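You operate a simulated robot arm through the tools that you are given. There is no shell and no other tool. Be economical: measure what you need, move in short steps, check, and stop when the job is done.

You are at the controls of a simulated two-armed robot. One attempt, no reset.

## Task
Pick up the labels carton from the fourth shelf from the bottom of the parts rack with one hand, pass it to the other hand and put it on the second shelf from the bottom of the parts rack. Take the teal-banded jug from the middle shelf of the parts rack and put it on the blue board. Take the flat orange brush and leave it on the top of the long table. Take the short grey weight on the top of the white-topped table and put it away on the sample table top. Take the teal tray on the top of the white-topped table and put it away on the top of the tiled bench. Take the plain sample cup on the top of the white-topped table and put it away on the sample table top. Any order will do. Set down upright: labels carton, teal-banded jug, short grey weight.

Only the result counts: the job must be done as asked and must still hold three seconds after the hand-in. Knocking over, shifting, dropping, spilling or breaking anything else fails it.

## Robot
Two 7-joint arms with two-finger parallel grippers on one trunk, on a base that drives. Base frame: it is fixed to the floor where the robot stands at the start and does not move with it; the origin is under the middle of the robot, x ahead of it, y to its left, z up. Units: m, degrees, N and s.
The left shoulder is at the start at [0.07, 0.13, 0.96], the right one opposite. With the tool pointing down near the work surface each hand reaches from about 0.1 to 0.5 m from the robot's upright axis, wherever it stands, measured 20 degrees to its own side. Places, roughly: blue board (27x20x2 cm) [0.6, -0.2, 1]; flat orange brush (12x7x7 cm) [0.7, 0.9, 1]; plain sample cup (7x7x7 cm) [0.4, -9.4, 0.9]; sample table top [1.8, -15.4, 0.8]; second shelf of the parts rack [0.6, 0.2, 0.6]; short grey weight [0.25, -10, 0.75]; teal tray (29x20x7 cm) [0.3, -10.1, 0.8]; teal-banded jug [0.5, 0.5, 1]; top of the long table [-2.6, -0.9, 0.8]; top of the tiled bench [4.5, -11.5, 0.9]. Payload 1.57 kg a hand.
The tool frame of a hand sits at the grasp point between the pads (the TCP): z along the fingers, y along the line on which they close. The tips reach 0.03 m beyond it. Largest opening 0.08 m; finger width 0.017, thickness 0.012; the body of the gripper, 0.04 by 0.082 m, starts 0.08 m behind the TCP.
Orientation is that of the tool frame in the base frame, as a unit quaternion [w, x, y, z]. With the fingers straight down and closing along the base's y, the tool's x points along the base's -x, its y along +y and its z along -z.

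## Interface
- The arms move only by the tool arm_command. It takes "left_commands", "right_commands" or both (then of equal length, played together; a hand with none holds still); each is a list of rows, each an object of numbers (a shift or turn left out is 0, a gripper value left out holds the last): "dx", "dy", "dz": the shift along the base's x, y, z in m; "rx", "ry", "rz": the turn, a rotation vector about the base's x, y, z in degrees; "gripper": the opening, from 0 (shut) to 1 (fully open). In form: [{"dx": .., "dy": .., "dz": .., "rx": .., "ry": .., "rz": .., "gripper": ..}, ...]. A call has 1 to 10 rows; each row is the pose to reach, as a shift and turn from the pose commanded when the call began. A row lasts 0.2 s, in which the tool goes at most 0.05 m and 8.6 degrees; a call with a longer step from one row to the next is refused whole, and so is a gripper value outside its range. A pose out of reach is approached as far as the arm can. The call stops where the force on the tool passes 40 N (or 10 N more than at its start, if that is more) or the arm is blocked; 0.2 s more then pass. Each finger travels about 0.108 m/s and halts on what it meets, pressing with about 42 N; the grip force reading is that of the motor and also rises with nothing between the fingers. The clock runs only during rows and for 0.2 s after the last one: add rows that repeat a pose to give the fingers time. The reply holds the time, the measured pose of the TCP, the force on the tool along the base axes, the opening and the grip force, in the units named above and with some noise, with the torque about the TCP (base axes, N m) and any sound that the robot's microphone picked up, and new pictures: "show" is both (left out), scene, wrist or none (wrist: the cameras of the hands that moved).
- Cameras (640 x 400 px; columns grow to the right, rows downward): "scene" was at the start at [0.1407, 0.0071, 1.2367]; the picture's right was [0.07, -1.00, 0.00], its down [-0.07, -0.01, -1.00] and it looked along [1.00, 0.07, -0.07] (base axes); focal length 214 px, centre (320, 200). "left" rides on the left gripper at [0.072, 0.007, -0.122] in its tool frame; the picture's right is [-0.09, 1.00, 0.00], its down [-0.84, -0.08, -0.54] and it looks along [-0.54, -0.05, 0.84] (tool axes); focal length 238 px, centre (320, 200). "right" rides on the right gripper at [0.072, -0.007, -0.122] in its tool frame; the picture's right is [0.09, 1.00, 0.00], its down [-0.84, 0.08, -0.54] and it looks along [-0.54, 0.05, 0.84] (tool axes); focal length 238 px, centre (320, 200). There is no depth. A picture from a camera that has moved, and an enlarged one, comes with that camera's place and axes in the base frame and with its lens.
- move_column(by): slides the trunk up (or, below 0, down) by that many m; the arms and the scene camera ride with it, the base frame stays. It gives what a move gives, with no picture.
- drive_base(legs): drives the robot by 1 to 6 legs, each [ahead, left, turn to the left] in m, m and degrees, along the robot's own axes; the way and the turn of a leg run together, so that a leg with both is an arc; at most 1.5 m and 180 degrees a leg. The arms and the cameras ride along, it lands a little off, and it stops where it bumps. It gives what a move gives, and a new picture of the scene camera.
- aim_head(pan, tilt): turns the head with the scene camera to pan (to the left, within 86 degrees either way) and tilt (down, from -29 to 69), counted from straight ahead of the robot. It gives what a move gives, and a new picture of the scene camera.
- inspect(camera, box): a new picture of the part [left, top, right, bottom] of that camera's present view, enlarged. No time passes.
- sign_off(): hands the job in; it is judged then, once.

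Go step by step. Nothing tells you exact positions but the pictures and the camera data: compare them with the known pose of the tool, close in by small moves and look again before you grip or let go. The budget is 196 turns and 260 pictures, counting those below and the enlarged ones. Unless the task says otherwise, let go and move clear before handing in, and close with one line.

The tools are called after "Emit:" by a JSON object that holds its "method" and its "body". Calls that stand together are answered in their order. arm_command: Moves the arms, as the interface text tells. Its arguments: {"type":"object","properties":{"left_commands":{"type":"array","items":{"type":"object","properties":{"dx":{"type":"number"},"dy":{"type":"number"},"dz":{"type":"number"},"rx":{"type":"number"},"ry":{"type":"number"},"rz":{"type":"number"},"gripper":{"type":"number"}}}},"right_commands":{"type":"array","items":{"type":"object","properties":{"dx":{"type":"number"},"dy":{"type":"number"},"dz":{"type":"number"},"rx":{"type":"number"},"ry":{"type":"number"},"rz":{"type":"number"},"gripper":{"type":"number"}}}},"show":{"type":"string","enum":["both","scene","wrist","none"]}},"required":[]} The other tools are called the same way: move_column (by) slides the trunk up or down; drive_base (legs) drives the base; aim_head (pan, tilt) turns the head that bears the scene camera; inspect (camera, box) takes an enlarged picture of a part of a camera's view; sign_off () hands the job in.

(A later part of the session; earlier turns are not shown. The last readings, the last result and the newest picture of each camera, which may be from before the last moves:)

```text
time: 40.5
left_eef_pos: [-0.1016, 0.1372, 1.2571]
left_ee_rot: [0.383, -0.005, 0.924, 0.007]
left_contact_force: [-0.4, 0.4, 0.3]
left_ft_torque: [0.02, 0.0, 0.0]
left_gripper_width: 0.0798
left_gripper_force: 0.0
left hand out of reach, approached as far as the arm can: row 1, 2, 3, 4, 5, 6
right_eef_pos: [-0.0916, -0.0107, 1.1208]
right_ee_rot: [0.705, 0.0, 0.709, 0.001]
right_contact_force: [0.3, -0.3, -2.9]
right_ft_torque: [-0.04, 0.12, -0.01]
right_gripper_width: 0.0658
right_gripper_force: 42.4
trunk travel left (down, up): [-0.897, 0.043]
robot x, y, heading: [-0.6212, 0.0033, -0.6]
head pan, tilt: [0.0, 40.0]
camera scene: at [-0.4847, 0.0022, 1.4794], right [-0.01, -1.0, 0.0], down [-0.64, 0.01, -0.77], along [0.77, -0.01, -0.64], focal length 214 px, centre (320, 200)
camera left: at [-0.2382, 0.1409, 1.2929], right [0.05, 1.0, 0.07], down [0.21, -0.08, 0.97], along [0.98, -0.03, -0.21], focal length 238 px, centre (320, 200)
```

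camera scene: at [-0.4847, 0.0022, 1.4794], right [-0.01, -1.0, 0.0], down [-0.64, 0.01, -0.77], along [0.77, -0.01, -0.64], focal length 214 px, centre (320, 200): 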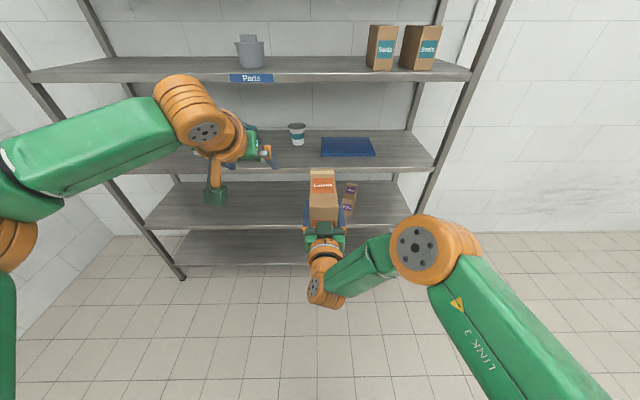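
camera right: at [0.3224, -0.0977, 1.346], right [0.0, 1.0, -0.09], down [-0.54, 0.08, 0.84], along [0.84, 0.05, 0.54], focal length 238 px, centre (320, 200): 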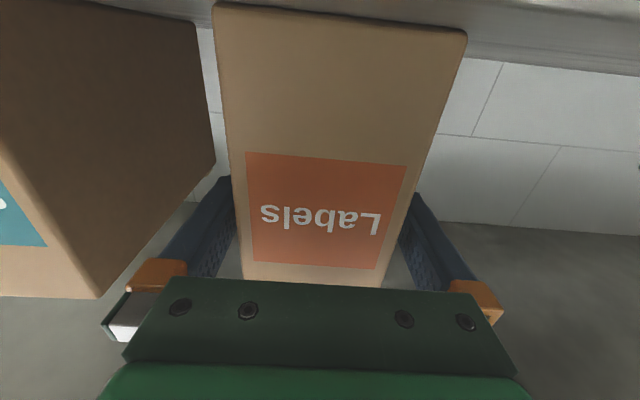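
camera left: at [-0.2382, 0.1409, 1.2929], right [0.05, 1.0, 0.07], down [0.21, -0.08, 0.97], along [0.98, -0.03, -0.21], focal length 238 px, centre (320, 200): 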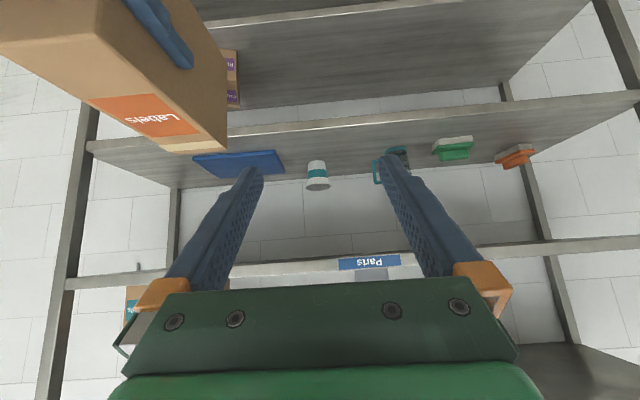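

The left wrist cannot reach there facing forward. New plan: roll the right hand 90 degrees so the carton lies on its side. The hands can then face each other across at about 135 degrees, both closing vertically. Right hand first.

Emit:
{"method": "arm_command", "body": {"right_commands": [{"rx": -8.5, "dx": -0.01, "dy": -0.02}, {"rx": -17, "dx": -0.02, "dy": -0.04, "dz": 0.01}, {"rx": -25.5, "dx": -0.03, "dy": -0.06, "dz": 0.02}, {"rx": -34, "dx": -0.04, "dy": -0.08, "dz": 0.03}, {"rx": -42.5, "dx": -0.05, "dy": -0.1, "dz": 0.04}, {"rx": -51, "dx": -0.06, "dy": -0.12, "dz": 0.05}, {"rx": -59.5, "dx": -0.07, "dy": -0.14, "dz": 0.06}, {"rx": -68, "dx": -0.08, "dy": -0.16, "dz": 0.07}, {"rx": -76.5, "dx": -0.09, "dy": -0.18, "dz": 0.08}, {"rx": -85, "dx": -0.1, "dy": -0.2, "dz": 0.09}], "left_commands": [{"dy": 0.02}, {"dy": 0.05}, {"dy": 0.08}, {"dy": 0.11}, {"dy": 0.15, "ry": -5}, {"dy": 0.15, "ry": -13}, {"dy": 0.15, "ry": -21}, {"dy": 0.15, "ry": -29}, {"dy": 0.15, "ry": -37}, {"dy": 0.15, "ry": -45}], "show": "scene"}}

```text
time: 42.7
left_eef_pos: [-0.0992, 0.2871, 1.2659]
left_ee_rot: [0.707, -0.007, 0.707, 0.003]
left_contact_force: [-0.6, 0.2, -0.4]
left_ft_torque: [-0.01, 0.01, 0.01]
left_gripper_width: 0.08
left_gripper_force: 0.1
right_eef_pos: [-0.1757, -0.1381, 1.2678]
right_ee_rot: [0.518, -0.474, 0.533, -0.471]
right_contact_force: [-0.5, -0.6, -3.2]
right_ft_torque: [0.07, 0.14, 0.0]
right_gripper_width: 0.0658
right_gripper_force: 42.0
right hand out of reach, approached as far as the arm can: row 1, 2, 3, 4, 5, 6, 7, 8, 9, 10
trunk travel left (down, up): [-0.897, 0.043]
robot x, y, heading: [-0.619, 0.0016, -0.7]
head pan, tilt: [0.0, 40.0]
camera scene: at [-0.4863, 0.0008, 1.4795], right [-0.01, -1.0, 0.0], down [-0.64, 0.01, -0.77], along [0.77, -0.01, -0.64], focal length 214 px, centre (320, 200)
```

scene: 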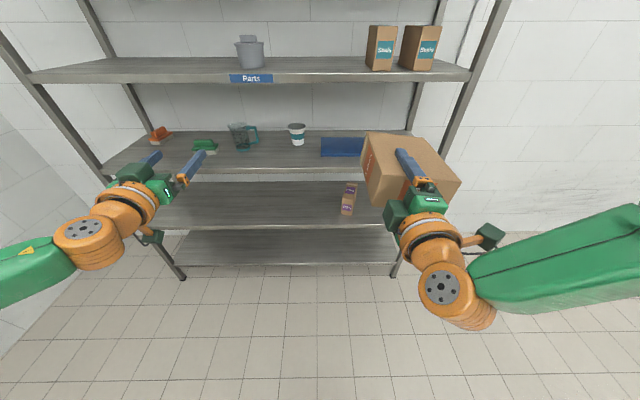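

The roll worked: the carton is on its side with its label top facing left. Now I'll yaw the right hand inward and roll the left hand.

Emit:
{"method": "arm_command", "body": {"right_commands": [{"rz": 8}, {"rz": 16, "dy": -0.01}, {"rz": 24, "dy": -0.02}, {"rz": 32, "dy": -0.03}, {"rz": 40, "dy": -0.05}, {"rz": 48, "dy": -0.07}, {"rz": 54, "dy": -0.08}, {"rz": 60, "dy": -0.1}, {"rz": 60, "dy": -0.1}, {"rz": 60, "dy": -0.1}], "left_commands": [{"rx": 8.5}, {"rx": 17}, {"rx": 25.5}, {"rx": 34}, {"rx": 42.5}, {"rx": 51}, {"rx": 59.5}, {"rx": 68}, {"rx": 76.5}, {"rx": 85}], "show": "scene"}}

```text
time: 44.9
left_eef_pos: [-0.0985, 0.2884, 1.2662]
left_ee_rot: [0.525, 0.473, 0.519, 0.48]
left_contact_force: [-1.4, -0.4, 0.0]
left_ft_torque: [0.01, 0.0, -0.03]
left_gripper_width: 0.0803
left_gripper_force: 0.1
right_eef_pos: [-0.1851, -0.2491, 1.3338]
right_ee_rot: [0.687, -0.677, 0.214, -0.151]
right_contact_force: [0.6, -0.6, -2.6]
right_ft_torque: [-0.07, 0.14, -0.02]
right_gripper_width: 0.0659
right_gripper_force: 42.2
right hand out of reach, approached as far as the arm can: row 1, 2, 3, 4, 5, 6, 7, 8, 9, 10
trunk travel left (down, up): [-0.897, 0.043]
robot x, y, heading: [-0.617, 0.0048, -0.4]
head pan, tilt: [0.0, 40.0]
camera scene: at [-0.4853, 0.0023, 1.4794], right [-0.01, -1.0, 0.0], down [-0.64, 0.01, -0.77], along [0.77, -0.01, -0.64], focal length 214 px, centre (320, 200)
```

scene: 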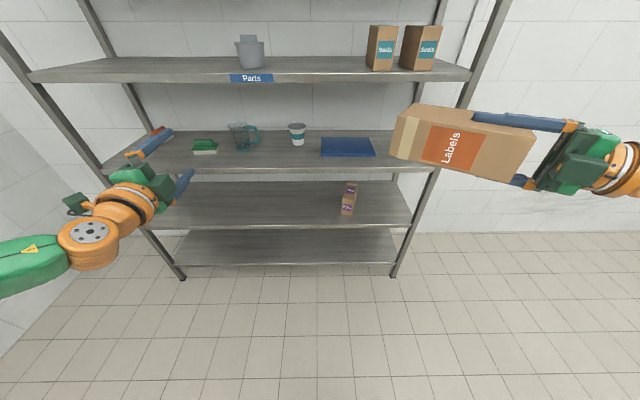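

The right hand is now level at 60 degrees inward. I'll trim both grippers' roll to exactly vertical, then swing the left hand inward.

Emit:
{"method": "arm_command", "body": {"right_commands": [{"rx": -2.2, "ry": -4.7}, {"rx": -2.2, "ry": -4.7}], "left_commands": [{"rx": 5.3, "ry": 0.7}, {"rx": 5.3, "ry": 0.7}], "show": "none"}}

Emit:
{"method": "arm_command", "body": {"left_commands": [{"rz": -8}, {"rz": -16, "dy": 0.01}, {"rz": -24, "dy": 0.02}, {"rz": -32, "dy": 0.03}, {"rz": -40, "dy": 0.05}, {"rz": -48, "dy": 0.06}, {"rz": -56, "dy": 0.07}, {"rz": -64, "dy": 0.08, "dz": 0.03}, {"rz": -72, "dy": 0.08, "dz": 0.05}, {"rz": -75, "dy": 0.08, "dz": 0.07}], "show": "scene"}}

```text
time: 45.5
left_eef_pos: [-0.0982, 0.2886, 1.2668]
left_ee_rot: [0.499, 0.501, 0.499, 0.501]
left_contact_force: [-0.4, -0.1, 0.4]
left_ft_torque: [0.0, 0.03, 0.0]
left_gripper_width: 0.0797
left_gripper_force: 0.0
right_eef_pos: [-0.1823, -0.2551, 1.3635]
right_ee_rot: [-0.682, 0.684, -0.184, 0.182]
right_contact_force: [-0.8, 0.1, -2.0]
right_ft_torque: [-0.1, 0.09, -0.02]
right_gripper_width: 0.0658
right_gripper_force: 42.1
right hand out of reach, approached as far as the arm can: row 1, 2
trunk travel left (down, up): [-0.897, 0.043]
robot x, y, heading: [-0.6228, 0.0039, -0.5]
head pan, tilt: [0.0, 40.0]
```

```text
time: 47.7
left_eef_pos: [-0.2236, 0.2826, 1.3474]
left_ee_rot: [0.693, 0.708, 0.088, 0.102]
left_contact_force: [0.1, -1.0, -0.1]
left_ft_torque: [0.01, 0.02, 0.02]
left_gripper_width: 0.0799
left_gripper_force: 0.1
left hand out of reach, approached as far as the arm can: row 2, 3, 6, 7, 8, 9, 10
right_eef_pos: [-0.1846, -0.2561, 1.3636]
right_ee_rot: [-0.683, 0.683, -0.183, 0.182]
right_contact_force: [0.2, -0.3, -3.4]
right_ft_torque: [-0.09, 0.06, -0.01]
right_gripper_width: 0.0661
right_gripper_force: 42.3
trunk travel left (down, up): [-0.897, 0.043]
robot x, y, heading: [-0.6214, 0.0005, -0.9]
head pan, tilt: [0.0, 40.0]
camera scene: at [-0.4884, 0.0011, 1.4797], right [-0.01, -1.0, 0.0], down [-0.64, 0.01, -0.77], along [0.77, -0.01, -0.64], focal length 214 px, centre (320, 200)
```

scene: 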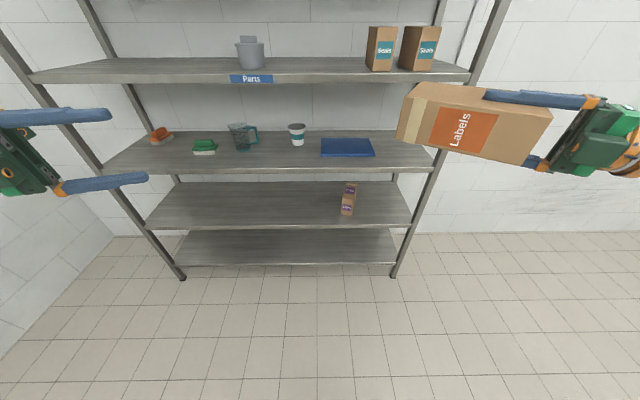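

Both hands now face each other at 135 degrees, closing vertically. I'll bring them together gradually and watch the reach.

Emit:
{"method": "arm_command", "body": {"left_commands": [{"dy": -0.04, "dz": 0.004}, {"dy": -0.08, "dz": 0.008}, {"dy": -0.12, "dx": 0.005, "dz": 0.012}, {"dy": -0.16, "dx": 0.01, "dz": 0.016}, {"dy": -0.2, "dx": 0.015, "dz": 0.016}], "right_commands": [{"dy": 0.02}, {"dy": 0.04}, {"dy": 0.06}, {"dy": 0.08}, {"dy": 0.08}], "show": "both"}}

```text
time: 48.9
left_eef_pos: [-0.2036, 0.0812, 1.3641]
left_ee_rot: [0.701, 0.701, 0.093, 0.092]
left_contact_force: [0.1, -0.2, 1.1]
left_ft_torque: [-0.01, 0.01, 0.01]
left_gripper_width: 0.0801
left_gripper_force: 0.0
right_eef_pos: [-0.183, -0.1767, 1.3671]
right_ee_rot: [-0.683, 0.683, -0.184, 0.182]
right_contact_force: [-0.1, 1.1, -3.4]
right_ft_torque: [-0.06, 0.11, 0.04]
right_gripper_width: 0.0656
right_gripper_force: 42.3
right hand out of reach, approached as far as the arm can: row 2, 3, 4, 5
trunk travel left (down, up): [-0.897, 0.043]
robot x, y, heading: [-0.6219, 0.0035, -0.7]
head pan, tilt: [0.0, 40.0]
camera scene: at [-0.4853, 0.0006, 1.4794], right [-0.01, -1.0, 0.0], down [-0.64, 0.01, -0.77], along [0.77, -0.01, -0.64], focal length 214 px, centre (320, 200)
camera right: at [-0.1819, -0.3172, 1.3721], right [0.08, -0.05, -1.0], down [-1.0, -0.05, -0.07], along [-0.05, 1.0, -0.05], focal length 238 px, centre (320, 200)
camera left: at [-0.1643, 0.2165, 1.3705], right [-0.09, -0.02, 1.0], down [-0.95, 0.31, -0.08], along [-0.3, -0.95, -0.05], focal length 238 px, centre (320, 200)
```

scene: 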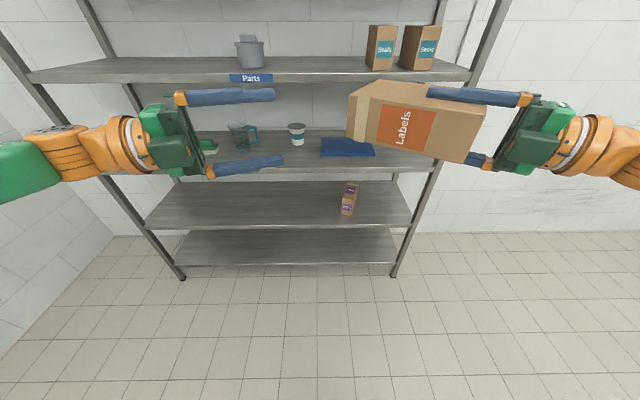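
right: 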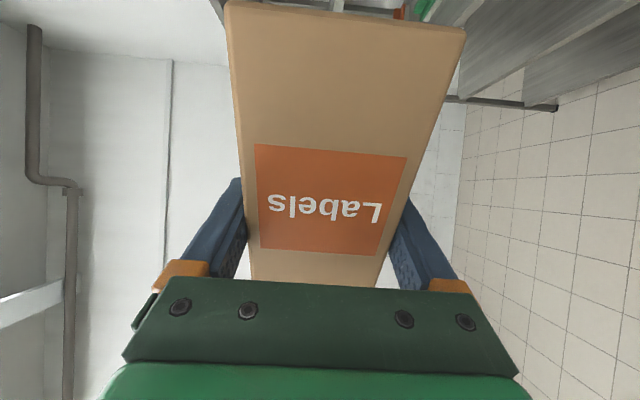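
left: 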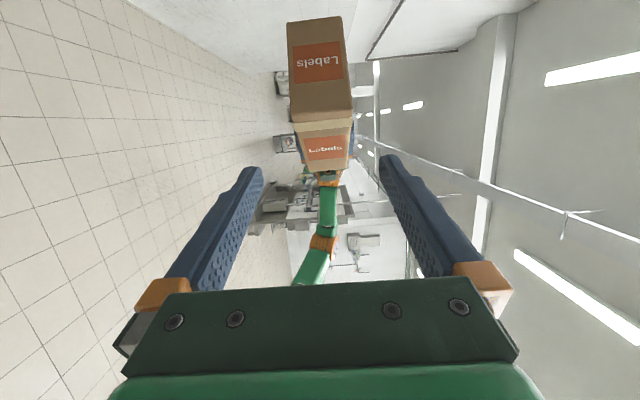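

The alignment is good: the carton's corner points right between the left fingers. I'll slide the left fingers in along their own axis.

Emit:
{"method": "arm_command", "body": {"left_commands": [{"dx": -0.006, "dz": 0.002}, {"dx": 0.004, "dy": -0.038, "dz": 0.002}, {"dx": 0.015, "dy": -0.078, "dz": 0.002}, {"dx": 0.026, "dy": -0.118, "dz": 0.002}], "show": "both"}}

```text
time: 49.9
left_eef_pos: [-0.1776, -0.0379, 1.365]
left_ee_rot: [0.702, 0.7, 0.093, 0.092]
left_contact_force: [0.8, -0.2, 0.2]
left_ft_torque: [0.04, 0.0, 0.02]
left_gripper_width: 0.0799
left_gripper_force: 0.1
right_eef_pos: [-0.1827, -0.1762, 1.3656]
right_ee_rot: [-0.683, 0.683, -0.185, 0.182]
right_contact_force: [0.0, 0.4, -3.0]
right_ft_torque: [-0.09, 0.1, 0.02]
right_gripper_width: 0.0661
right_gripper_force: 42.4
trunk travel left (down, up): [-0.897, 0.043]
robot x, y, heading: [-0.621, 0.0019, -0.8]
head pan, tilt: [0.0, 40.0]
camera scene: at [-0.4849, 0.0008, 1.4794], right [-0.01, -1.0, 0.0], down [-0.64, 0.01, -0.77], along [0.77, -0.01, -0.64], focal length 214 px, centre (320, 200)
camera left: at [-0.1392, 0.0978, 1.3729], right [-0.09, -0.02, 1.0], down [-0.95, 0.31, -0.08], along [-0.3, -0.95, -0.05], focal length 238 px, centre (320, 200)
```

scene: 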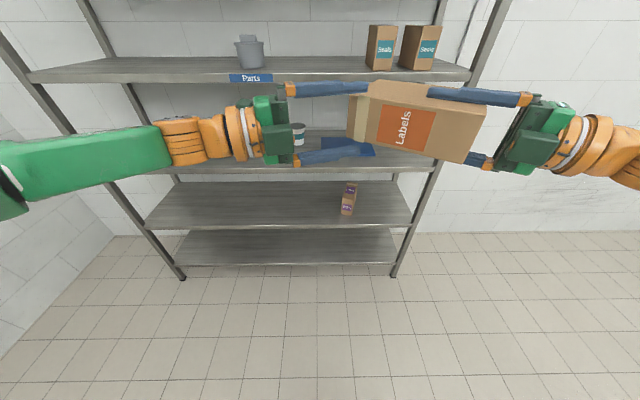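
left: 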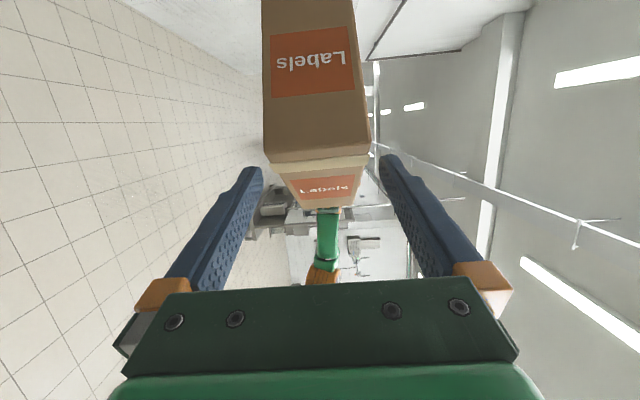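

Emit:
{"method": "arm_command", "body": {"left_commands": [{"dx": 0.002, "dy": -0.007, "dz": -0.003}, {"dx": 0.01, "dy": -0.037, "dz": -0.003}, {"dx": 0.018, "dy": -0.067, "dz": -0.003}], "show": "wrist"}}

Emit:
{"method": "inspect", "body": {"camera": "scene", "box": [240, 50, 560, 250]}}

```text
time: 50.7
left_eef_pos: [-0.1831, -0.0728, 1.3588]
left_ee_rot: [0.702, 0.7, 0.092, 0.092]
left_contact_force: [0.1, 0.2, -1.1]
left_ft_torque: [0.01, -0.01, 0.02]
left_gripper_width: 0.0802
left_gripper_force: 0.1
left hand out of reach, approached as far as the arm can: row 2, 3
right_eef_pos: [-0.1839, -0.1744, 1.3662]
right_ee_rot: [-0.682, 0.684, -0.185, 0.182]
right_contact_force: [0.4, -0.4, -3.0]
right_ft_torque: [-0.06, 0.09, 0.0]
right_gripper_width: 0.0656
right_gripper_force: 42.0
trunk travel left (down, up): [-0.897, 0.043]
robot x, y, heading: [-0.6199, 0.0052, -0.8]
head pan, tilt: [0.0, 40.0]
camera left: at [-0.1439, 0.0634, 1.3665], right [-0.09, -0.02, 1.0], down [-0.95, 0.31, -0.08], along [-0.3, -0.95, -0.05], focal length 238 px, centre (320, 200)
```

left: 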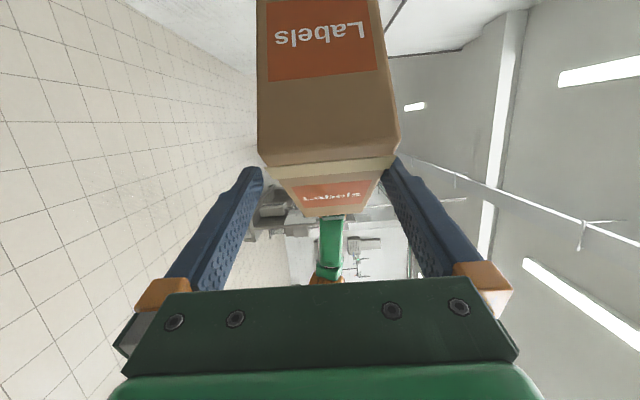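

```text
2.00 times, centred on (400, 150) of scene
camera zoom: at [-0.4861, 0.0022, 1.4795], right [-0.01, -1.0, 0.0], down [-0.64, 0.01, -0.77], along [0.77, -0.01, -0.64], focal length 429 px, centre (160, 300)
```

zoom: 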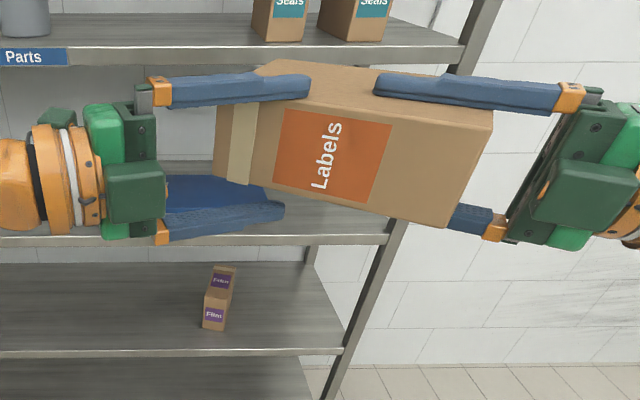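

The left arm is at its limit, so I'll bring the carton to it with the right hand.

Emit:
{"method": "arm_command", "body": {"right_commands": [{"dx": -0.004, "dy": 0.01, "dz": -0.005}, {"dx": -0.012, "dy": 0.02, "dz": -0.005}, {"dx": -0.02, "dy": 0.03, "dz": -0.005}], "show": "scene"}}

Emit:
{"method": "inspect", "body": {"camera": "left", "box": [0, 0, 640, 400]}}

```text
time: 51.5
left_eef_pos: [-0.1831, -0.0714, 1.3596]
left_ee_rot: [0.702, 0.7, 0.092, 0.092]
left_contact_force: [0.6, -0.2, 0.0]
left_ft_torque: [-0.01, 0.01, 0.01]
left_gripper_width: 0.0801
left_gripper_force: 0.0
right_eef_pos: [-0.2031, -0.1422, 1.3647]
right_ee_rot: [0.686, -0.681, 0.183, -0.182]
right_contact_force: [-0.7, 0.6, -2.4]
right_ft_torque: [-0.1, 0.12, -0.01]
right_gripper_width: 0.0657
right_gripper_force: 42.7
right hand out of reach, approached as far as the arm can: row 1, 2, 3
trunk travel left (down, up): [-0.897, 0.043]
robot x, y, heading: [-0.6215, 0.0071, -0.5]
head pan, tilt: [0.0, 40.0]
camera scene: at [-0.4866, 0.0031, 1.4796], right [-0.01, -1.0, 0.0], down [-0.64, 0.01, -0.77], along [0.77, -0.01, -0.64], focal length 214 px, centre (320, 200)
```

scene: 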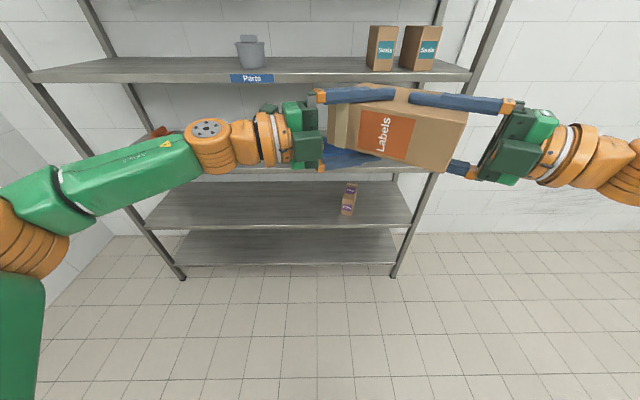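

```text
1.00 times, centred on (320, 200) of left (not enlarged: the box is as wide or as high as the picture)
camera zoom: at [-0.1445, 0.064, 1.3667], right [-0.09, -0.02, 1.0], down [-0.95, 0.31, -0.08], along [-0.3, -0.95, -0.05], focal length 238 px, centre (320, 200)
```

zoom: 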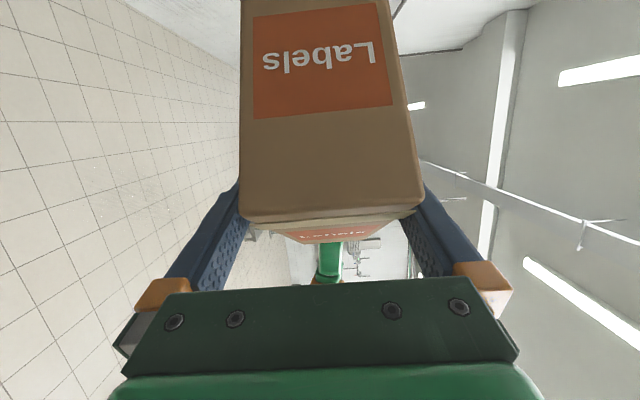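

The carton is well between the left fingers. I'll close the left hand while the right still holds.

Emit:
{"method": "arm_command", "body": {"left_commands": [{"gripper": 0}, {"gripper": 0}, {"gripper": 0}, {"gripper": 0}], "show": "scene"}}

```text
time: 52.5
left_eef_pos: [-0.1817, -0.0711, 1.3615]
left_ee_rot: [0.702, 0.7, 0.092, 0.094]
left_contact_force: [1.0, 3.5, 36.1]
left_ft_torque: [-0.25, -0.07, 0.13]
left_gripper_width: 0.0661
left_gripper_force: 41.7
right_eef_pos: [-0.2019, -0.1435, 1.3633]
right_ee_rot: [0.683, -0.683, 0.185, -0.182]
right_contact_force: [-0.2, -3.2, -40.4]
right_ft_torque: [-2.46, 0.94, -0.13]
right_gripper_width: 0.0661
right_gripper_force: 42.3
trunk travel left (down, up): [-0.897, 0.043]
robot x, y, heading: [-0.6211, -0.002, -0.3]
head pan, tilt: [0.0, 40.0]
camera scene: at [-0.4856, 0.0024, 1.4795], right [-0.01, -1.0, 0.0], down [-0.64, 0.01, -0.77], along [0.77, -0.01, -0.64], focal length 214 px, centre (320, 200)
```

scene: 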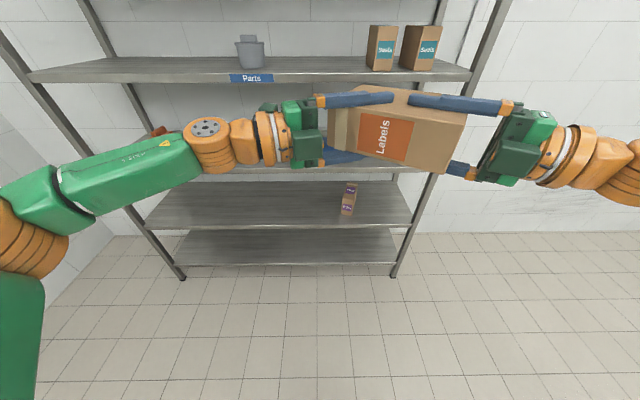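

Both hands hold it with a slight vertical preload. I'll open the right hand and withdraw it along its own axis.

Emit:
{"method": "arm_command", "body": {"right_commands": [{"gripper": 1}, {"gripper": 1}, {"gripper": 1}, {"dx": -0.015, "dy": -0.026}, {"dx": -0.035, "dy": -0.06}, {"dx": -0.055, "dy": -0.1}], "show": "scene"}}

```text
time: 53.9
left_eef_pos: [-0.1818, -0.0732, 1.3609]
left_ee_rot: [0.702, 0.7, 0.093, 0.093]
left_contact_force: [-1.5, -7.7, 15.4]
left_ft_torque: [-2.47, -0.12, -0.28]
left_gripper_width: 0.0661
left_gripper_force: 42.2
right_eef_pos: [-0.1871, -0.2246, 1.37]
right_ee_rot: [-0.683, 0.684, -0.181, 0.182]
right_contact_force: [1.9, 7.1, -18.7]
right_ft_torque: [-0.15, 0.24, 0.04]
right_gripper_width: 0.0803
right_gripper_force: 0.0
right hand out of reach, approached as far as the arm can: row 4, 5, 6
trunk travel left (down, up): [-0.897, 0.043]
robot x, y, heading: [-0.6189, 0.0055, -0.6]
head pan, tilt: [0.0, 40.0]
camera scene: at [-0.4857, 0.0011, 1.4795], right [-0.01, -1.0, 0.0], down [-0.64, 0.01, -0.77], along [0.77, -0.01, -0.64], focal length 214 px, centre (320, 200)
```

scene: 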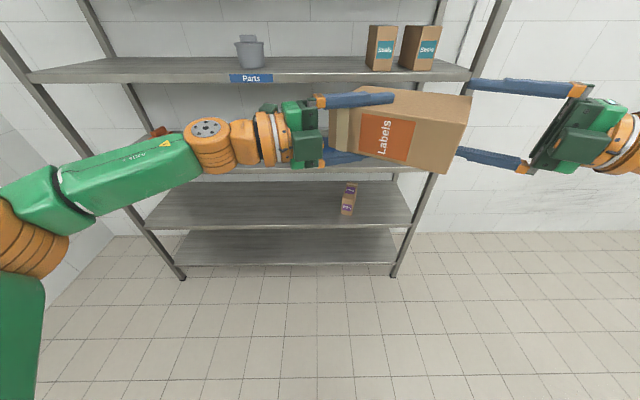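

Emit:
{"method": "arm_command", "body": {"right_commands": [{"dz": -0.007}, {"dz": -0.007, "dy": -0.03, "dx": -0.01}, {"dz": -0.007, "dy": -0.07, "dx": -0.02}, {"dz": -0.007, "dy": -0.11, "dx": -0.02}], "show": "scene"}}

```text
time: 54.9
left_eef_pos: [-0.1807, -0.0731, 1.3598]
left_ee_rot: [0.702, 0.7, 0.092, 0.093]
left_contact_force: [0.9, 0.3, -0.8]
left_ft_torque: [0.11, 0.05, 0.02]
left_gripper_width: 0.066
left_gripper_force: 42.4
right_eef_pos: [-0.2091, -0.3271, 1.3605]
right_ee_rot: [-0.683, 0.684, -0.182, 0.182]
right_contact_force: [-0.5, -0.5, 0.3]
right_ft_torque: [0.0, -0.01, -0.01]
right_gripper_width: 0.0802
right_gripper_force: 0.1
right hand out of reach, approached as far as the arm can: row 1, 2, 4
trunk travel left (down, up): [-0.897, 0.043]
robot x, y, heading: [-0.6225, 0.0063, -0.6]
head pan, tilt: [0.0, 40.0]
camera scene: at [-0.4845, 0.0019, 1.4793], right [-0.01, -1.0, 0.0], down [-0.64, 0.01, -0.76], along [0.76, -0.01, -0.64], focal length 214 px, centre (320, 200)
```

scene: 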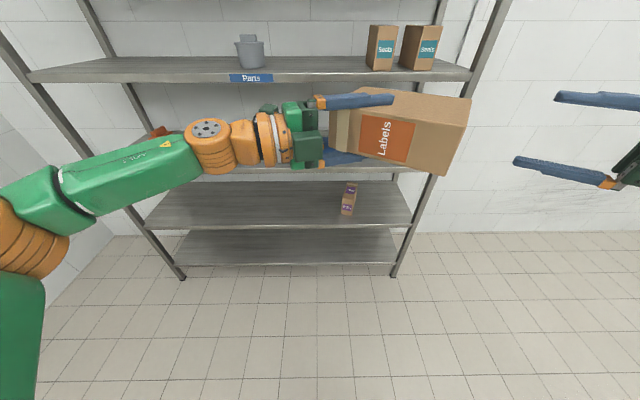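

Handover done: the left hand alone holds the carton. Now I'll reverse the left hand's yaw and pull it back to its own side.

Emit:
{"method": "arm_command", "body": {"left_commands": [{"rz": 8, "dy": 0.03}, {"rz": 16, "dy": 0.06}, {"rz": 24, "dy": 0.09}, {"rz": 32, "dy": 0.12}, {"rz": 40, "dy": 0.15, "dx": 0.01}, {"rz": 48, "dy": 0.18, "dx": 0.02}, {"rz": 56, "dy": 0.21, "dx": 0.03}, {"rz": 64, "dy": 0.24, "dx": 0.05}, {"rz": 72, "dy": 0.27, "dx": 0.07}, {"rz": 75, "dy": 0.3, "dx": 0.09}], "right_commands": [{"rz": -8}, {"rz": -16}, {"rz": -24}, {"rz": -32}, {"rz": -40}, {"rz": -48}, {"rz": -54}, {"rz": -60}, {"rz": -60}, {"rz": -60}], "show": "none"}}

Emit:
{"method": "arm_command", "body": {"left_commands": [{"rx": -8.5}, {"rx": -17}, {"rx": -25.5}, {"rx": -34}, {"rx": -42.5}, {"rx": -51}, {"rx": -59.5}, {"rx": -68}, {"rx": -76.5}, {"rx": -85}], "right_commands": [{"rx": 8.5}, {"rx": 17}, {"rx": 25.5}, {"rx": 34}, {"rx": 42.5}, {"rx": 51}, {"rx": 59.5}, {"rx": 68}, {"rx": 76.5}, {"rx": 85}], "show": "scene"}}

```text
time: 57.1
left_eef_pos: [-0.0935, 0.2301, 1.358]
left_ee_rot: [0.499, 0.5, 0.5, 0.501]
left_contact_force: [-0.7, 0.0, 0.3]
left_ft_torque: [-0.02, 0.14, -0.02]
left_gripper_width: 0.0658
left_gripper_force: 42.2
right_eef_pos: [-0.1723, -0.214, 1.3565]
right_ee_rot: [-0.498, 0.5, -0.501, 0.501]
right_contact_force: [0.2, -0.6, 0.4]
right_ft_torque: [0.01, 0.0, 0.0]
right_gripper_width: 0.08
right_gripper_force: 0.1
right hand out of reach, approached as far as the arm can: row 1, 2, 3, 4, 5, 6, 7, 8, 9, 10
trunk travel left (down, up): [-0.897, 0.043]
robot x, y, heading: [-0.6214, 0.0042, -0.7]
head pan, tilt: [0.0, 40.0]
```

```text
time: 59.3
left_eef_pos: [-0.0926, 0.227, 1.3592]
left_ee_rot: [0.706, 0.029, 0.707, 0.032]
left_contact_force: [-0.6, -0.2, 0.8]
left_ft_torque: [0.03, 0.15, 0.0]
left_gripper_width: 0.0655
left_gripper_force: 42.1
right_eef_pos: [-0.1714, -0.2121, 1.36]
right_ee_rot: [0.706, -0.03, 0.707, -0.031]
right_contact_force: [-0.5, -0.4, -0.4]
right_ft_torque: [0.0, -0.01, -0.02]
right_gripper_width: 0.0798
right_gripper_force: 0.0
trunk travel left (down, up): [-0.897, 0.043]
robot x, y, heading: [-0.6234, 0.0024, -0.7]
head pan, tilt: [0.0, 40.0]
camera scene: at [-0.4853, 0.0032, 1.4794], right [-0.01, -1.0, 0.0], down [-0.64, 0.01, -0.77], along [0.77, -0.01, -0.64], focal length 214 px, centre (320, 200)
```

scene: 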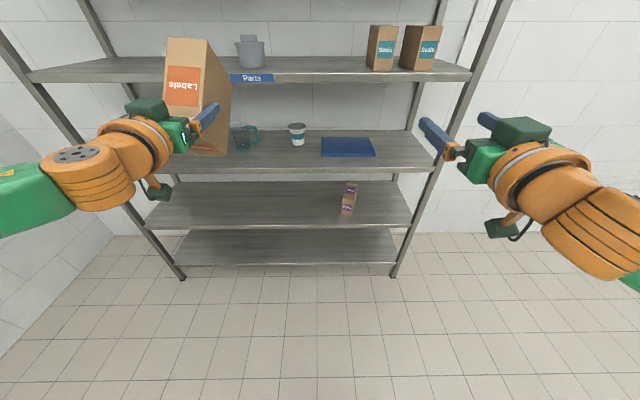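

The carton turned back fine. I'll trim the roll, pitch the left hand 45 degrees down so the carton comes upright, and bring the right hand to a neutral pose.

Emit:
{"method": "arm_command", "body": {"left_commands": [{"rx": -5}, {"rx": -5}], "right_commands": [{"rx": 5}, {"rx": 5}], "show": "none"}}

Emit:
{"method": "arm_command", "body": {"left_commands": [{"ry": 8}, {"ry": 16}, {"ry": 24}, {"ry": 32}, {"ry": 40}, {"ry": 45}], "right_commands": [{"ry": 8}, {"ry": 16}, {"ry": 24}, {"ry": 32}, {"ry": 40}, {"ry": 45}], "show": "none"}}

Emit:
{"method": "move_column", "body": {"by": -0.55}}

Emit:
{"method": "aim_head", "body": {"pan": 15, "tilt": 20}}

```text
time: 59.9
left_eef_pos: [-0.0912, 0.2277, 1.3585]
left_ee_rot: [0.706, -0.001, 0.708, 0.0]
left_contact_force: [0.1, 0.1, 0.4]
left_ft_torque: [-0.04, 0.13, 0.03]
left_gripper_width: 0.0659
left_gripper_force: 42.3
right_eef_pos: [-0.1723, -0.21, 1.3593]
right_ee_rot: [0.707, 0.0, 0.707, -0.002]
right_contact_force: [-0.7, 1.2, 0.0]
right_ft_torque: [-0.03, 0.0, 0.0]
right_gripper_width: 0.0801
right_gripper_force: 0.0
trunk travel left (down, up): [-0.897, 0.043]
robot x, y, heading: [-0.6212, -0.0008, -0.8]
head pan, tilt: [0.0, 40.0]
```

```text
time: 61.3
left_eef_pos: [-0.0926, 0.237, 1.3555]
left_ee_rot: [0.384, 0.001, 0.923, 0.002]
left_contact_force: [0.8, 0.7, -0.7]
left_ft_torque: [-0.02, 0.12, -0.04]
left_gripper_width: 0.0656
left_gripper_force: 42.0
left hand out of reach, approached as far as the arm can: row 6
right_eef_pos: [-0.1715, -0.2099, 1.3597]
right_ee_rot: [0.38, -0.001, 0.925, -0.002]
right_contact_force: [-0.1, 0.5, 0.4]
right_ft_torque: [0.0, -0.01, -0.03]
right_gripper_width: 0.08
right_gripper_force: 0.0
trunk travel left (down, up): [-0.897, 0.043]
robot x, y, heading: [-0.6219, 0.0013, -0.9]
head pan, tilt: [0.0, 40.0]
```

```text
refused: -0.55 is not a number from -0.4 to 0.4
```

```text
time: 62.1
left_eef_pos: [-0.0936, 0.2351, 1.3593]
left_ee_rot: [0.387, 0.001, 0.922, 0.002]
left_contact_force: [0.4, -0.3, 0.3]
left_ft_torque: [0.0, 0.13, -0.02]
left_gripper_width: 0.0655
left_gripper_force: 42.1
right_eef_pos: [-0.1722, -0.2106, 1.359]
right_ee_rot: [0.382, 0.0, 0.924, -0.001]
right_contact_force: [0.5, -0.6, -0.2]
right_ft_torque: [0.0, 0.01, -0.01]
right_gripper_width: 0.08
right_gripper_force: 0.0
trunk travel left (down, up): [-0.897, 0.043]
robot x, y, heading: [-0.6215, 0.0051, -0.8]
head pan, tilt: [15.0, 20.0]
camera scene: at [-0.4802, 0.0277, 1.5108], right [0.25, -0.97, 0.0], down [-0.33, -0.09, -0.94], along [0.91, 0.23, -0.34], focal length 214 px, centre (320, 200)
```

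scene: 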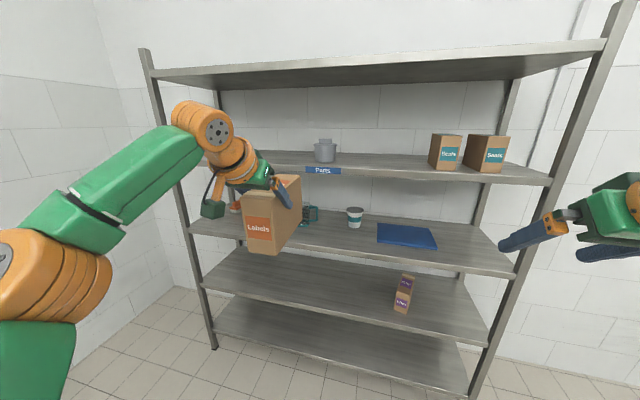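

Emit:
{"method": "inspect", "body": {"camera": "scene", "box": [200, 140, 340, 270]}}

Emit:
{"method": "move_column", "body": {"by": -0.4}}

Emit:
{"method": "move_column", "body": {"by": -0.13}}

Emit:
{"method": "aim_head", "body": {"pan": 25, "tilt": 20}}

```text
3.08 times, centred on (270, 205) of scene
camera zoom: at [-0.4802, 0.0277, 1.5108], right [0.25, -0.97, 0.0], down [-0.33, -0.09, -0.94], along [0.91, 0.23, -0.34], focal length 660 px, centre (474, 185)
```

zoom: 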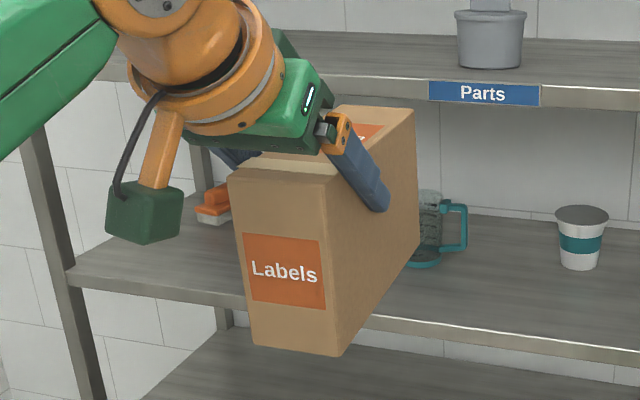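

```text
time: 66.0
left_eef_pos: [-0.0949, 0.2351, 0.9592]
left_ee_rot: [0.386, 0.001, 0.922, 0.002]
left_contact_force: [-0.8, -0.1, 1.0]
left_ft_torque: [0.01, 0.1, 0.03]
left_gripper_width: 0.0655
left_gripper_force: 41.4
right_eef_pos: [-0.1731, -0.2113, 0.9608]
right_ee_rot: [0.383, 0.0, 0.924, -0.001]
right_contact_force: [-0.6, 0.0, -0.5]
right_ft_torque: [-0.01, -0.02, 0.01]
right_gripper_width: 0.0799
right_gripper_force: 0.1
trunk travel left (down, up): [-0.497, 0.443]
robot x, y, heading: [-0.6232, 0.0036, -0.7]
head pan, tilt: [15.0, 20.0]
```

```text
time: 67.5
left_eef_pos: [-0.094, 0.235, 0.8283]
left_ee_rot: [0.386, 0.002, 0.922, 0.001]
left_contact_force: [0.1, 0.0, -0.5]
left_ft_torque: [0.02, 0.09, 0.02]
left_gripper_width: 0.066
left_gripper_force: 42.4
right_eef_pos: [-0.1731, -0.2118, 0.829]
right_ee_rot: [0.382, -0.001, 0.924, 0.0]
right_contact_force: [0.1, -0.5, -0.2]
right_ft_torque: [0.0, 0.02, 0.01]
right_gripper_width: 0.0799
right_gripper_force: 0.1
trunk travel left (down, up): [-0.367, 0.573]
robot x, y, heading: [-0.6233, 0.003, -0.7]
head pan, tilt: [15.0, 20.0]
```

```text
time: 68.2
left_eef_pos: [-0.0939, 0.2348, 0.8299]
left_ee_rot: [0.386, 0.002, 0.922, 0.001]
left_contact_force: [-0.2, 0.7, -0.9]
left_ft_torque: [-0.01, 0.12, -0.03]
left_gripper_width: 0.066
left_gripper_force: 41.8
right_eef_pos: [-0.1733, -0.2112, 0.83]
right_ee_rot: [0.383, -0.001, 0.924, -0.002]
right_contact_force: [-0.9, 0.2, 0.2]
right_ft_torque: [-0.01, 0.03, 0.01]
right_gripper_width: 0.0801
right_gripper_force: 0.1
trunk travel left (down, up): [-0.367, 0.573]
robot x, y, heading: [-0.6197, 0.0058, -0.5]
head pan, tilt: [25.0, 20.0]
camera scene: at [-0.4861, 0.0424, 0.9809], right [0.41, -0.91, 0.0], down [-0.31, -0.14, -0.94], along [0.86, 0.39, -0.34], focal length 214 px, centre (320, 200)
```

scene: 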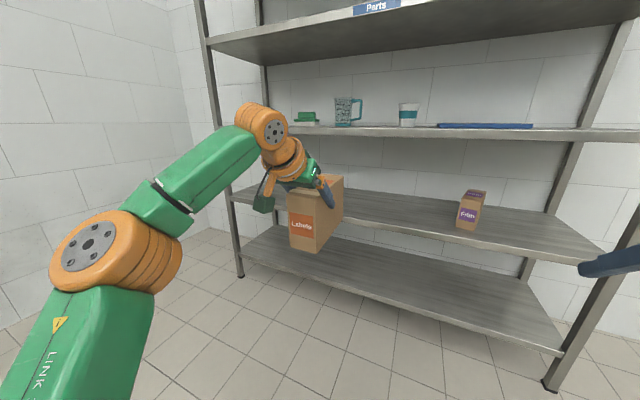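

Emit:
{"method": "inspect", "body": {"camera": "scene", "box": [220, 90, 540, 290]}}

```text
2.00 times, centred on (380, 190) of scene
camera zoom: at [-0.4861, 0.0424, 0.9809], right [0.41, -0.91, 0.0], down [-0.31, -0.14, -0.94], along [0.86, 0.39, -0.34], focal length 429 px, centre (200, 220)
```

zoom: 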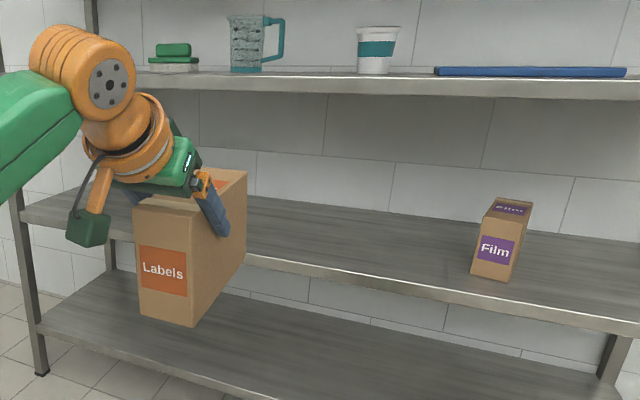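

The carton hangs upright, its bottom about 0.098 below the left TCP. The second shelf is at z 0.585 with its underside neighbour at 0.932. I'll tuck the right hand, lower the trunk and drive in.

Emit:
{"method": "arm_command", "body": {"right_commands": [{"dx": -0.03, "dz": 0.02}, {"dx": -0.06, "dz": 0.04}, {"dx": -0.09, "dz": 0.06}, {"dx": -0.12, "dz": 0.08}], "show": "none"}}

Emit:
{"method": "move_column", "body": {"by": -0.12}}

Emit:
{"method": "drive_base", "body": {"legs": [[0.35, 0, 0.6]]}}

```text
time: 69.2
left_eef_pos: [-0.0951, 0.2363, 0.8284]
left_ee_rot: [0.387, 0.0, 0.922, 0.002]
left_contact_force: [-0.2, 0.8, -0.1]
left_ft_torque: [0.02, 0.1, 0.02]
left_gripper_width: 0.0656
left_gripper_force: 42.1
right_eef_pos: [-0.2943, -0.2105, 0.9113]
right_ee_rot: [0.383, -0.001, 0.924, -0.001]
right_contact_force: [-0.4, -0.6, -0.3]
right_ft_torque: [-0.02, 0.0, -0.01]
right_gripper_width: 0.0799
right_gripper_force: 0.1
trunk travel left (down, up): [-0.367, 0.573]
robot x, y, heading: [-0.6233, 0.0036, -0.6]
head pan, tilt: [25.0, 20.0]
```

```text
time: 70.8
left_eef_pos: [-0.094, 0.236, 0.7082]
left_ee_rot: [0.386, 0.001, 0.923, 0.001]
left_contact_force: [0.6, 0.4, -0.1]
left_ft_torque: [0.03, 0.08, 0.0]
left_gripper_width: 0.066
left_gripper_force: 42.1
right_eef_pos: [-0.2925, -0.2105, 0.7905]
right_ee_rot: [0.383, -0.001, 0.924, -0.001]
right_contact_force: [0.4, -0.1, -0.5]
right_ft_torque: [-0.01, 0.03, -0.03]
right_gripper_width: 0.08
right_gripper_force: 0.0
trunk travel left (down, up): [-0.247, 0.693]
robot x, y, heading: [-0.6209, 0.0035, -0.6]
head pan, tilt: [25.0, 20.0]
```

```text
time: 73.0
left_eef_pos: [0.2583, 0.2374, 0.708]
left_ee_rot: [0.385, -0.004, 0.923, 0.003]
left_contact_force: [-0.5, -0.6, 0.3]
left_ft_torque: [0.0, 0.11, -0.03]
left_gripper_width: 0.0657
left_gripper_force: 41.5
right_eef_pos: [0.0637, -0.2104, 0.7905]
right_ee_rot: [0.381, -0.006, 0.924, 0.001]
right_contact_force: [0.1, 0.0, 0.1]
right_ft_torque: [-0.03, -0.04, 0.0]
right_gripper_width: 0.08
right_gripper_force: 0.1
trunk travel left (down, up): [-0.247, 0.693]
robot x, y, heading: [-0.2697, 0.0011, -0.1]
head pan, tilt: [25.0, 20.0]
camera scene: at [-0.1324, 0.0412, 0.8608], right [0.42, -0.91, 0.0], down [-0.31, -0.14, -0.94], along [0.85, 0.39, -0.34], focal length 214 px, centre (320, 200)
```

scene: 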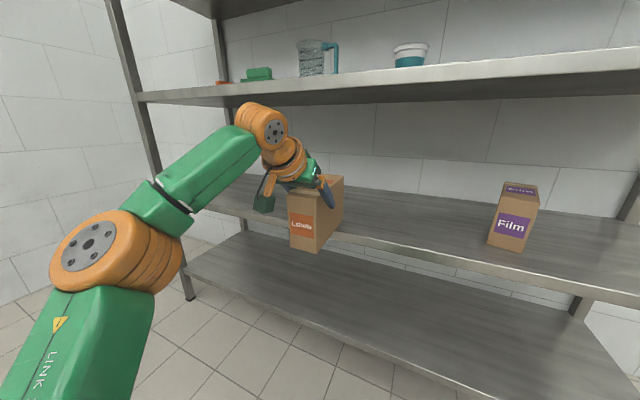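

Emit:
{"method": "drive_base", "body": {"legs": [[0.185, 0, 0]]}}

Emit:
{"method": "inspect", "body": {"camera": "left", "box": [0, 0, 640, 400]}}

```text
time: 74.6
left_eef_pos: [0.4435, 0.2369, 0.7088]
left_ee_rot: [0.386, -0.003, 0.923, 0.004]
left_contact_force: [-1.1, 0.6, -0.1]
left_ft_torque: [-0.05, 0.12, 0.03]
left_gripper_width: 0.0658
left_gripper_force: 41.4
right_eef_pos: [0.2493, -0.2111, 0.7908]
right_ee_rot: [0.382, -0.005, 0.924, 0.0]
right_contact_force: [0.6, 0.1, 0.5]
right_ft_torque: [0.0, -0.03, 0.03]
right_gripper_width: 0.0801
right_gripper_force: 0.1
trunk travel left (down, up): [-0.247, 0.693]
robot x, y, heading: [-0.0808, 0.0013, -0.1]
head pan, tilt: [25.0, 20.0]
camera scene: at [0.0539, 0.0406, 0.8608], right [0.42, -0.91, 0.0], down [-0.31, -0.14, -0.94], along [0.85, 0.39, -0.34], focal length 214 px, centre (320, 200)
```

scene: 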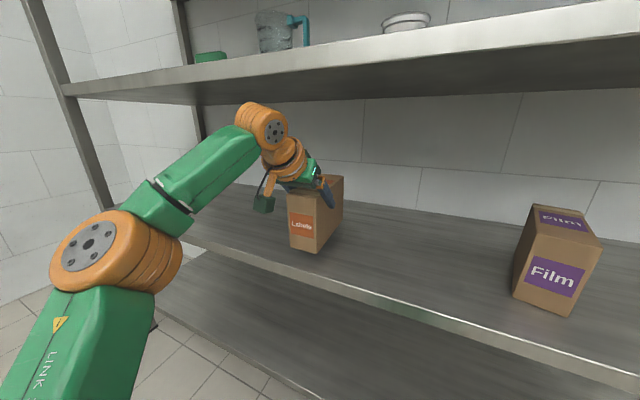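

```text
1.00 times, centred on (320, 200) of left (not enlarged: the box is as wide or as high as the picture)
camera zoom: at [0.3068, 0.2421, 0.7431], right [0.06, 1.0, 0.07], down [0.2, -0.08, 0.98], along [0.98, -0.04, -0.21], focal length 238 px, centre (320, 200)
```

zoom: 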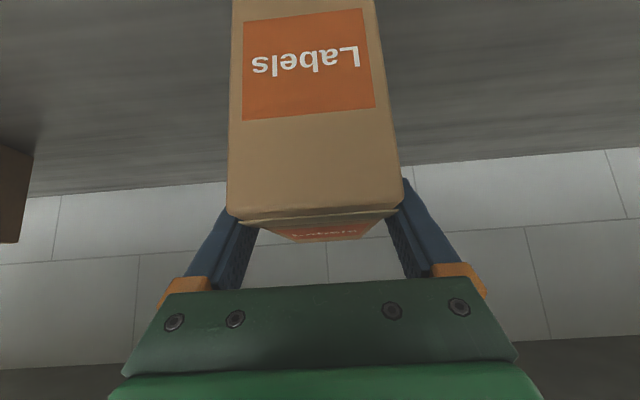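

The carton is over the shelf, with its near face about 3 cm inside the edge. I'll lower it until I feel contact.

Emit:
{"method": "arm_command", "body": {"left_commands": [{"dz": -0.01}, {"dz": -0.016}, {"dz": -0.02}, {"dz": -0.023}, {"dz": -0.026}], "show": "scene"}}

```text
time: 75.8
left_eef_pos: [0.4418, 0.2383, 0.6858]
left_ee_rot: [0.388, -0.003, 0.922, 0.003]
left_contact_force: [3.9, 3.0, 9.4]
left_ft_torque: [-0.15, 0.33, -0.06]
left_gripper_width: 0.0659
left_gripper_force: 41.9
right_eef_pos: [0.2484, -0.2104, 0.7917]
right_ee_rot: [0.384, -0.005, 0.923, 0.001]
right_contact_force: [0.0, 0.4, 0.2]
right_ft_torque: [0.01, 0.0, 0.04]
right_gripper_width: 0.0796
right_gripper_force: 0.0
trunk travel left (down, up): [-0.247, 0.693]
robot x, y, heading: [-0.081, 0.0008, -0.2]
head pan, tilt: [25.0, 20.0]
camera scene: at [0.0521, 0.0401, 0.8615], right [0.42, -0.91, 0.0], down [-0.31, -0.14, -0.94], along [0.85, 0.4, -0.34], focal length 214 px, centre (320, 200)
```

scene: 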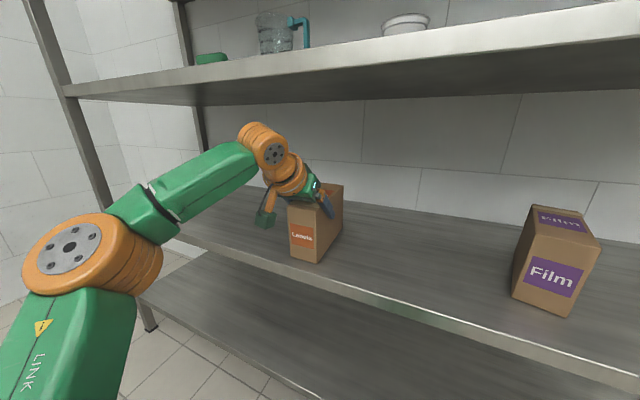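

Contact at the expected height. I'll release, then retreat along the finger axis.

Emit:
{"method": "arm_command", "body": {"left_commands": [{"gripper": 1}, {"gripper": 1}, {"gripper": 1}, {"dx": -0.015, "dz": 0.015}, {"dx": -0.04, "dz": 0.035}, {"dx": -0.07, "dz": 0.055}, {"dx": -0.11, "dz": 0.065}], "show": "both"}}

```text
time: 77.4
left_eef_pos: [0.3317, 0.2362, 0.7487]
left_ee_rot: [0.387, -0.004, 0.922, 0.004]
left_contact_force: [-0.7, 0.0, 0.9]
left_ft_torque: [-0.01, -0.01, -0.04]
left_gripper_width: 0.0803
left_gripper_force: 0.1
right_eef_pos: [0.2479, -0.2116, 0.7899]
right_ee_rot: [0.384, -0.006, 0.923, 0.001]
right_contact_force: [-0.5, 0.4, -0.3]
right_ft_torque: [-0.01, 0.01, 0.01]
right_gripper_width: 0.0801
right_gripper_force: 0.1
trunk travel left (down, up): [-0.247, 0.693]
robot x, y, heading: [-0.0839, 0.0003, -0.4]
head pan, tilt: [25.0, 20.0]
camera scene: at [0.0525, 0.0404, 0.8611], right [0.42, -0.91, 0.0], down [-0.31, -0.14, -0.94], along [0.85, 0.39, -0.34], focal length 214 px, centre (320, 200)
camera left: at [0.1947, 0.241, 0.7834], right [0.06, 1.0, 0.07], down [0.2, -0.08, 0.98], along [0.98, -0.04, -0.2], focal length 238 px, centre (320, 200)
```

scene: 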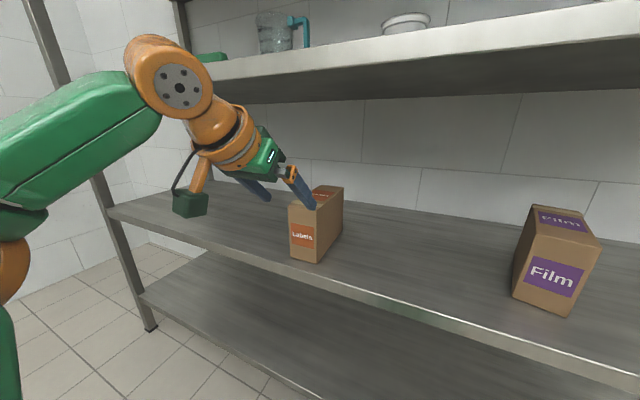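
left: 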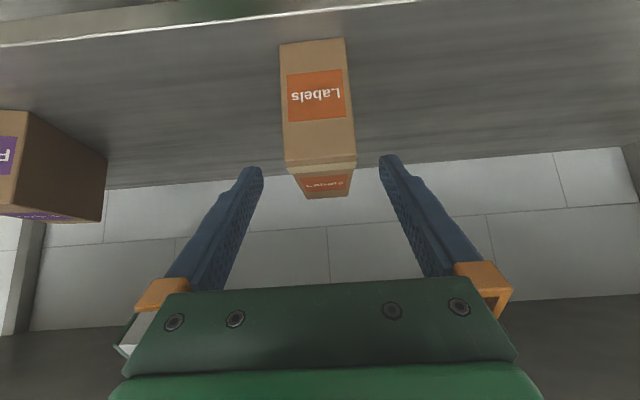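

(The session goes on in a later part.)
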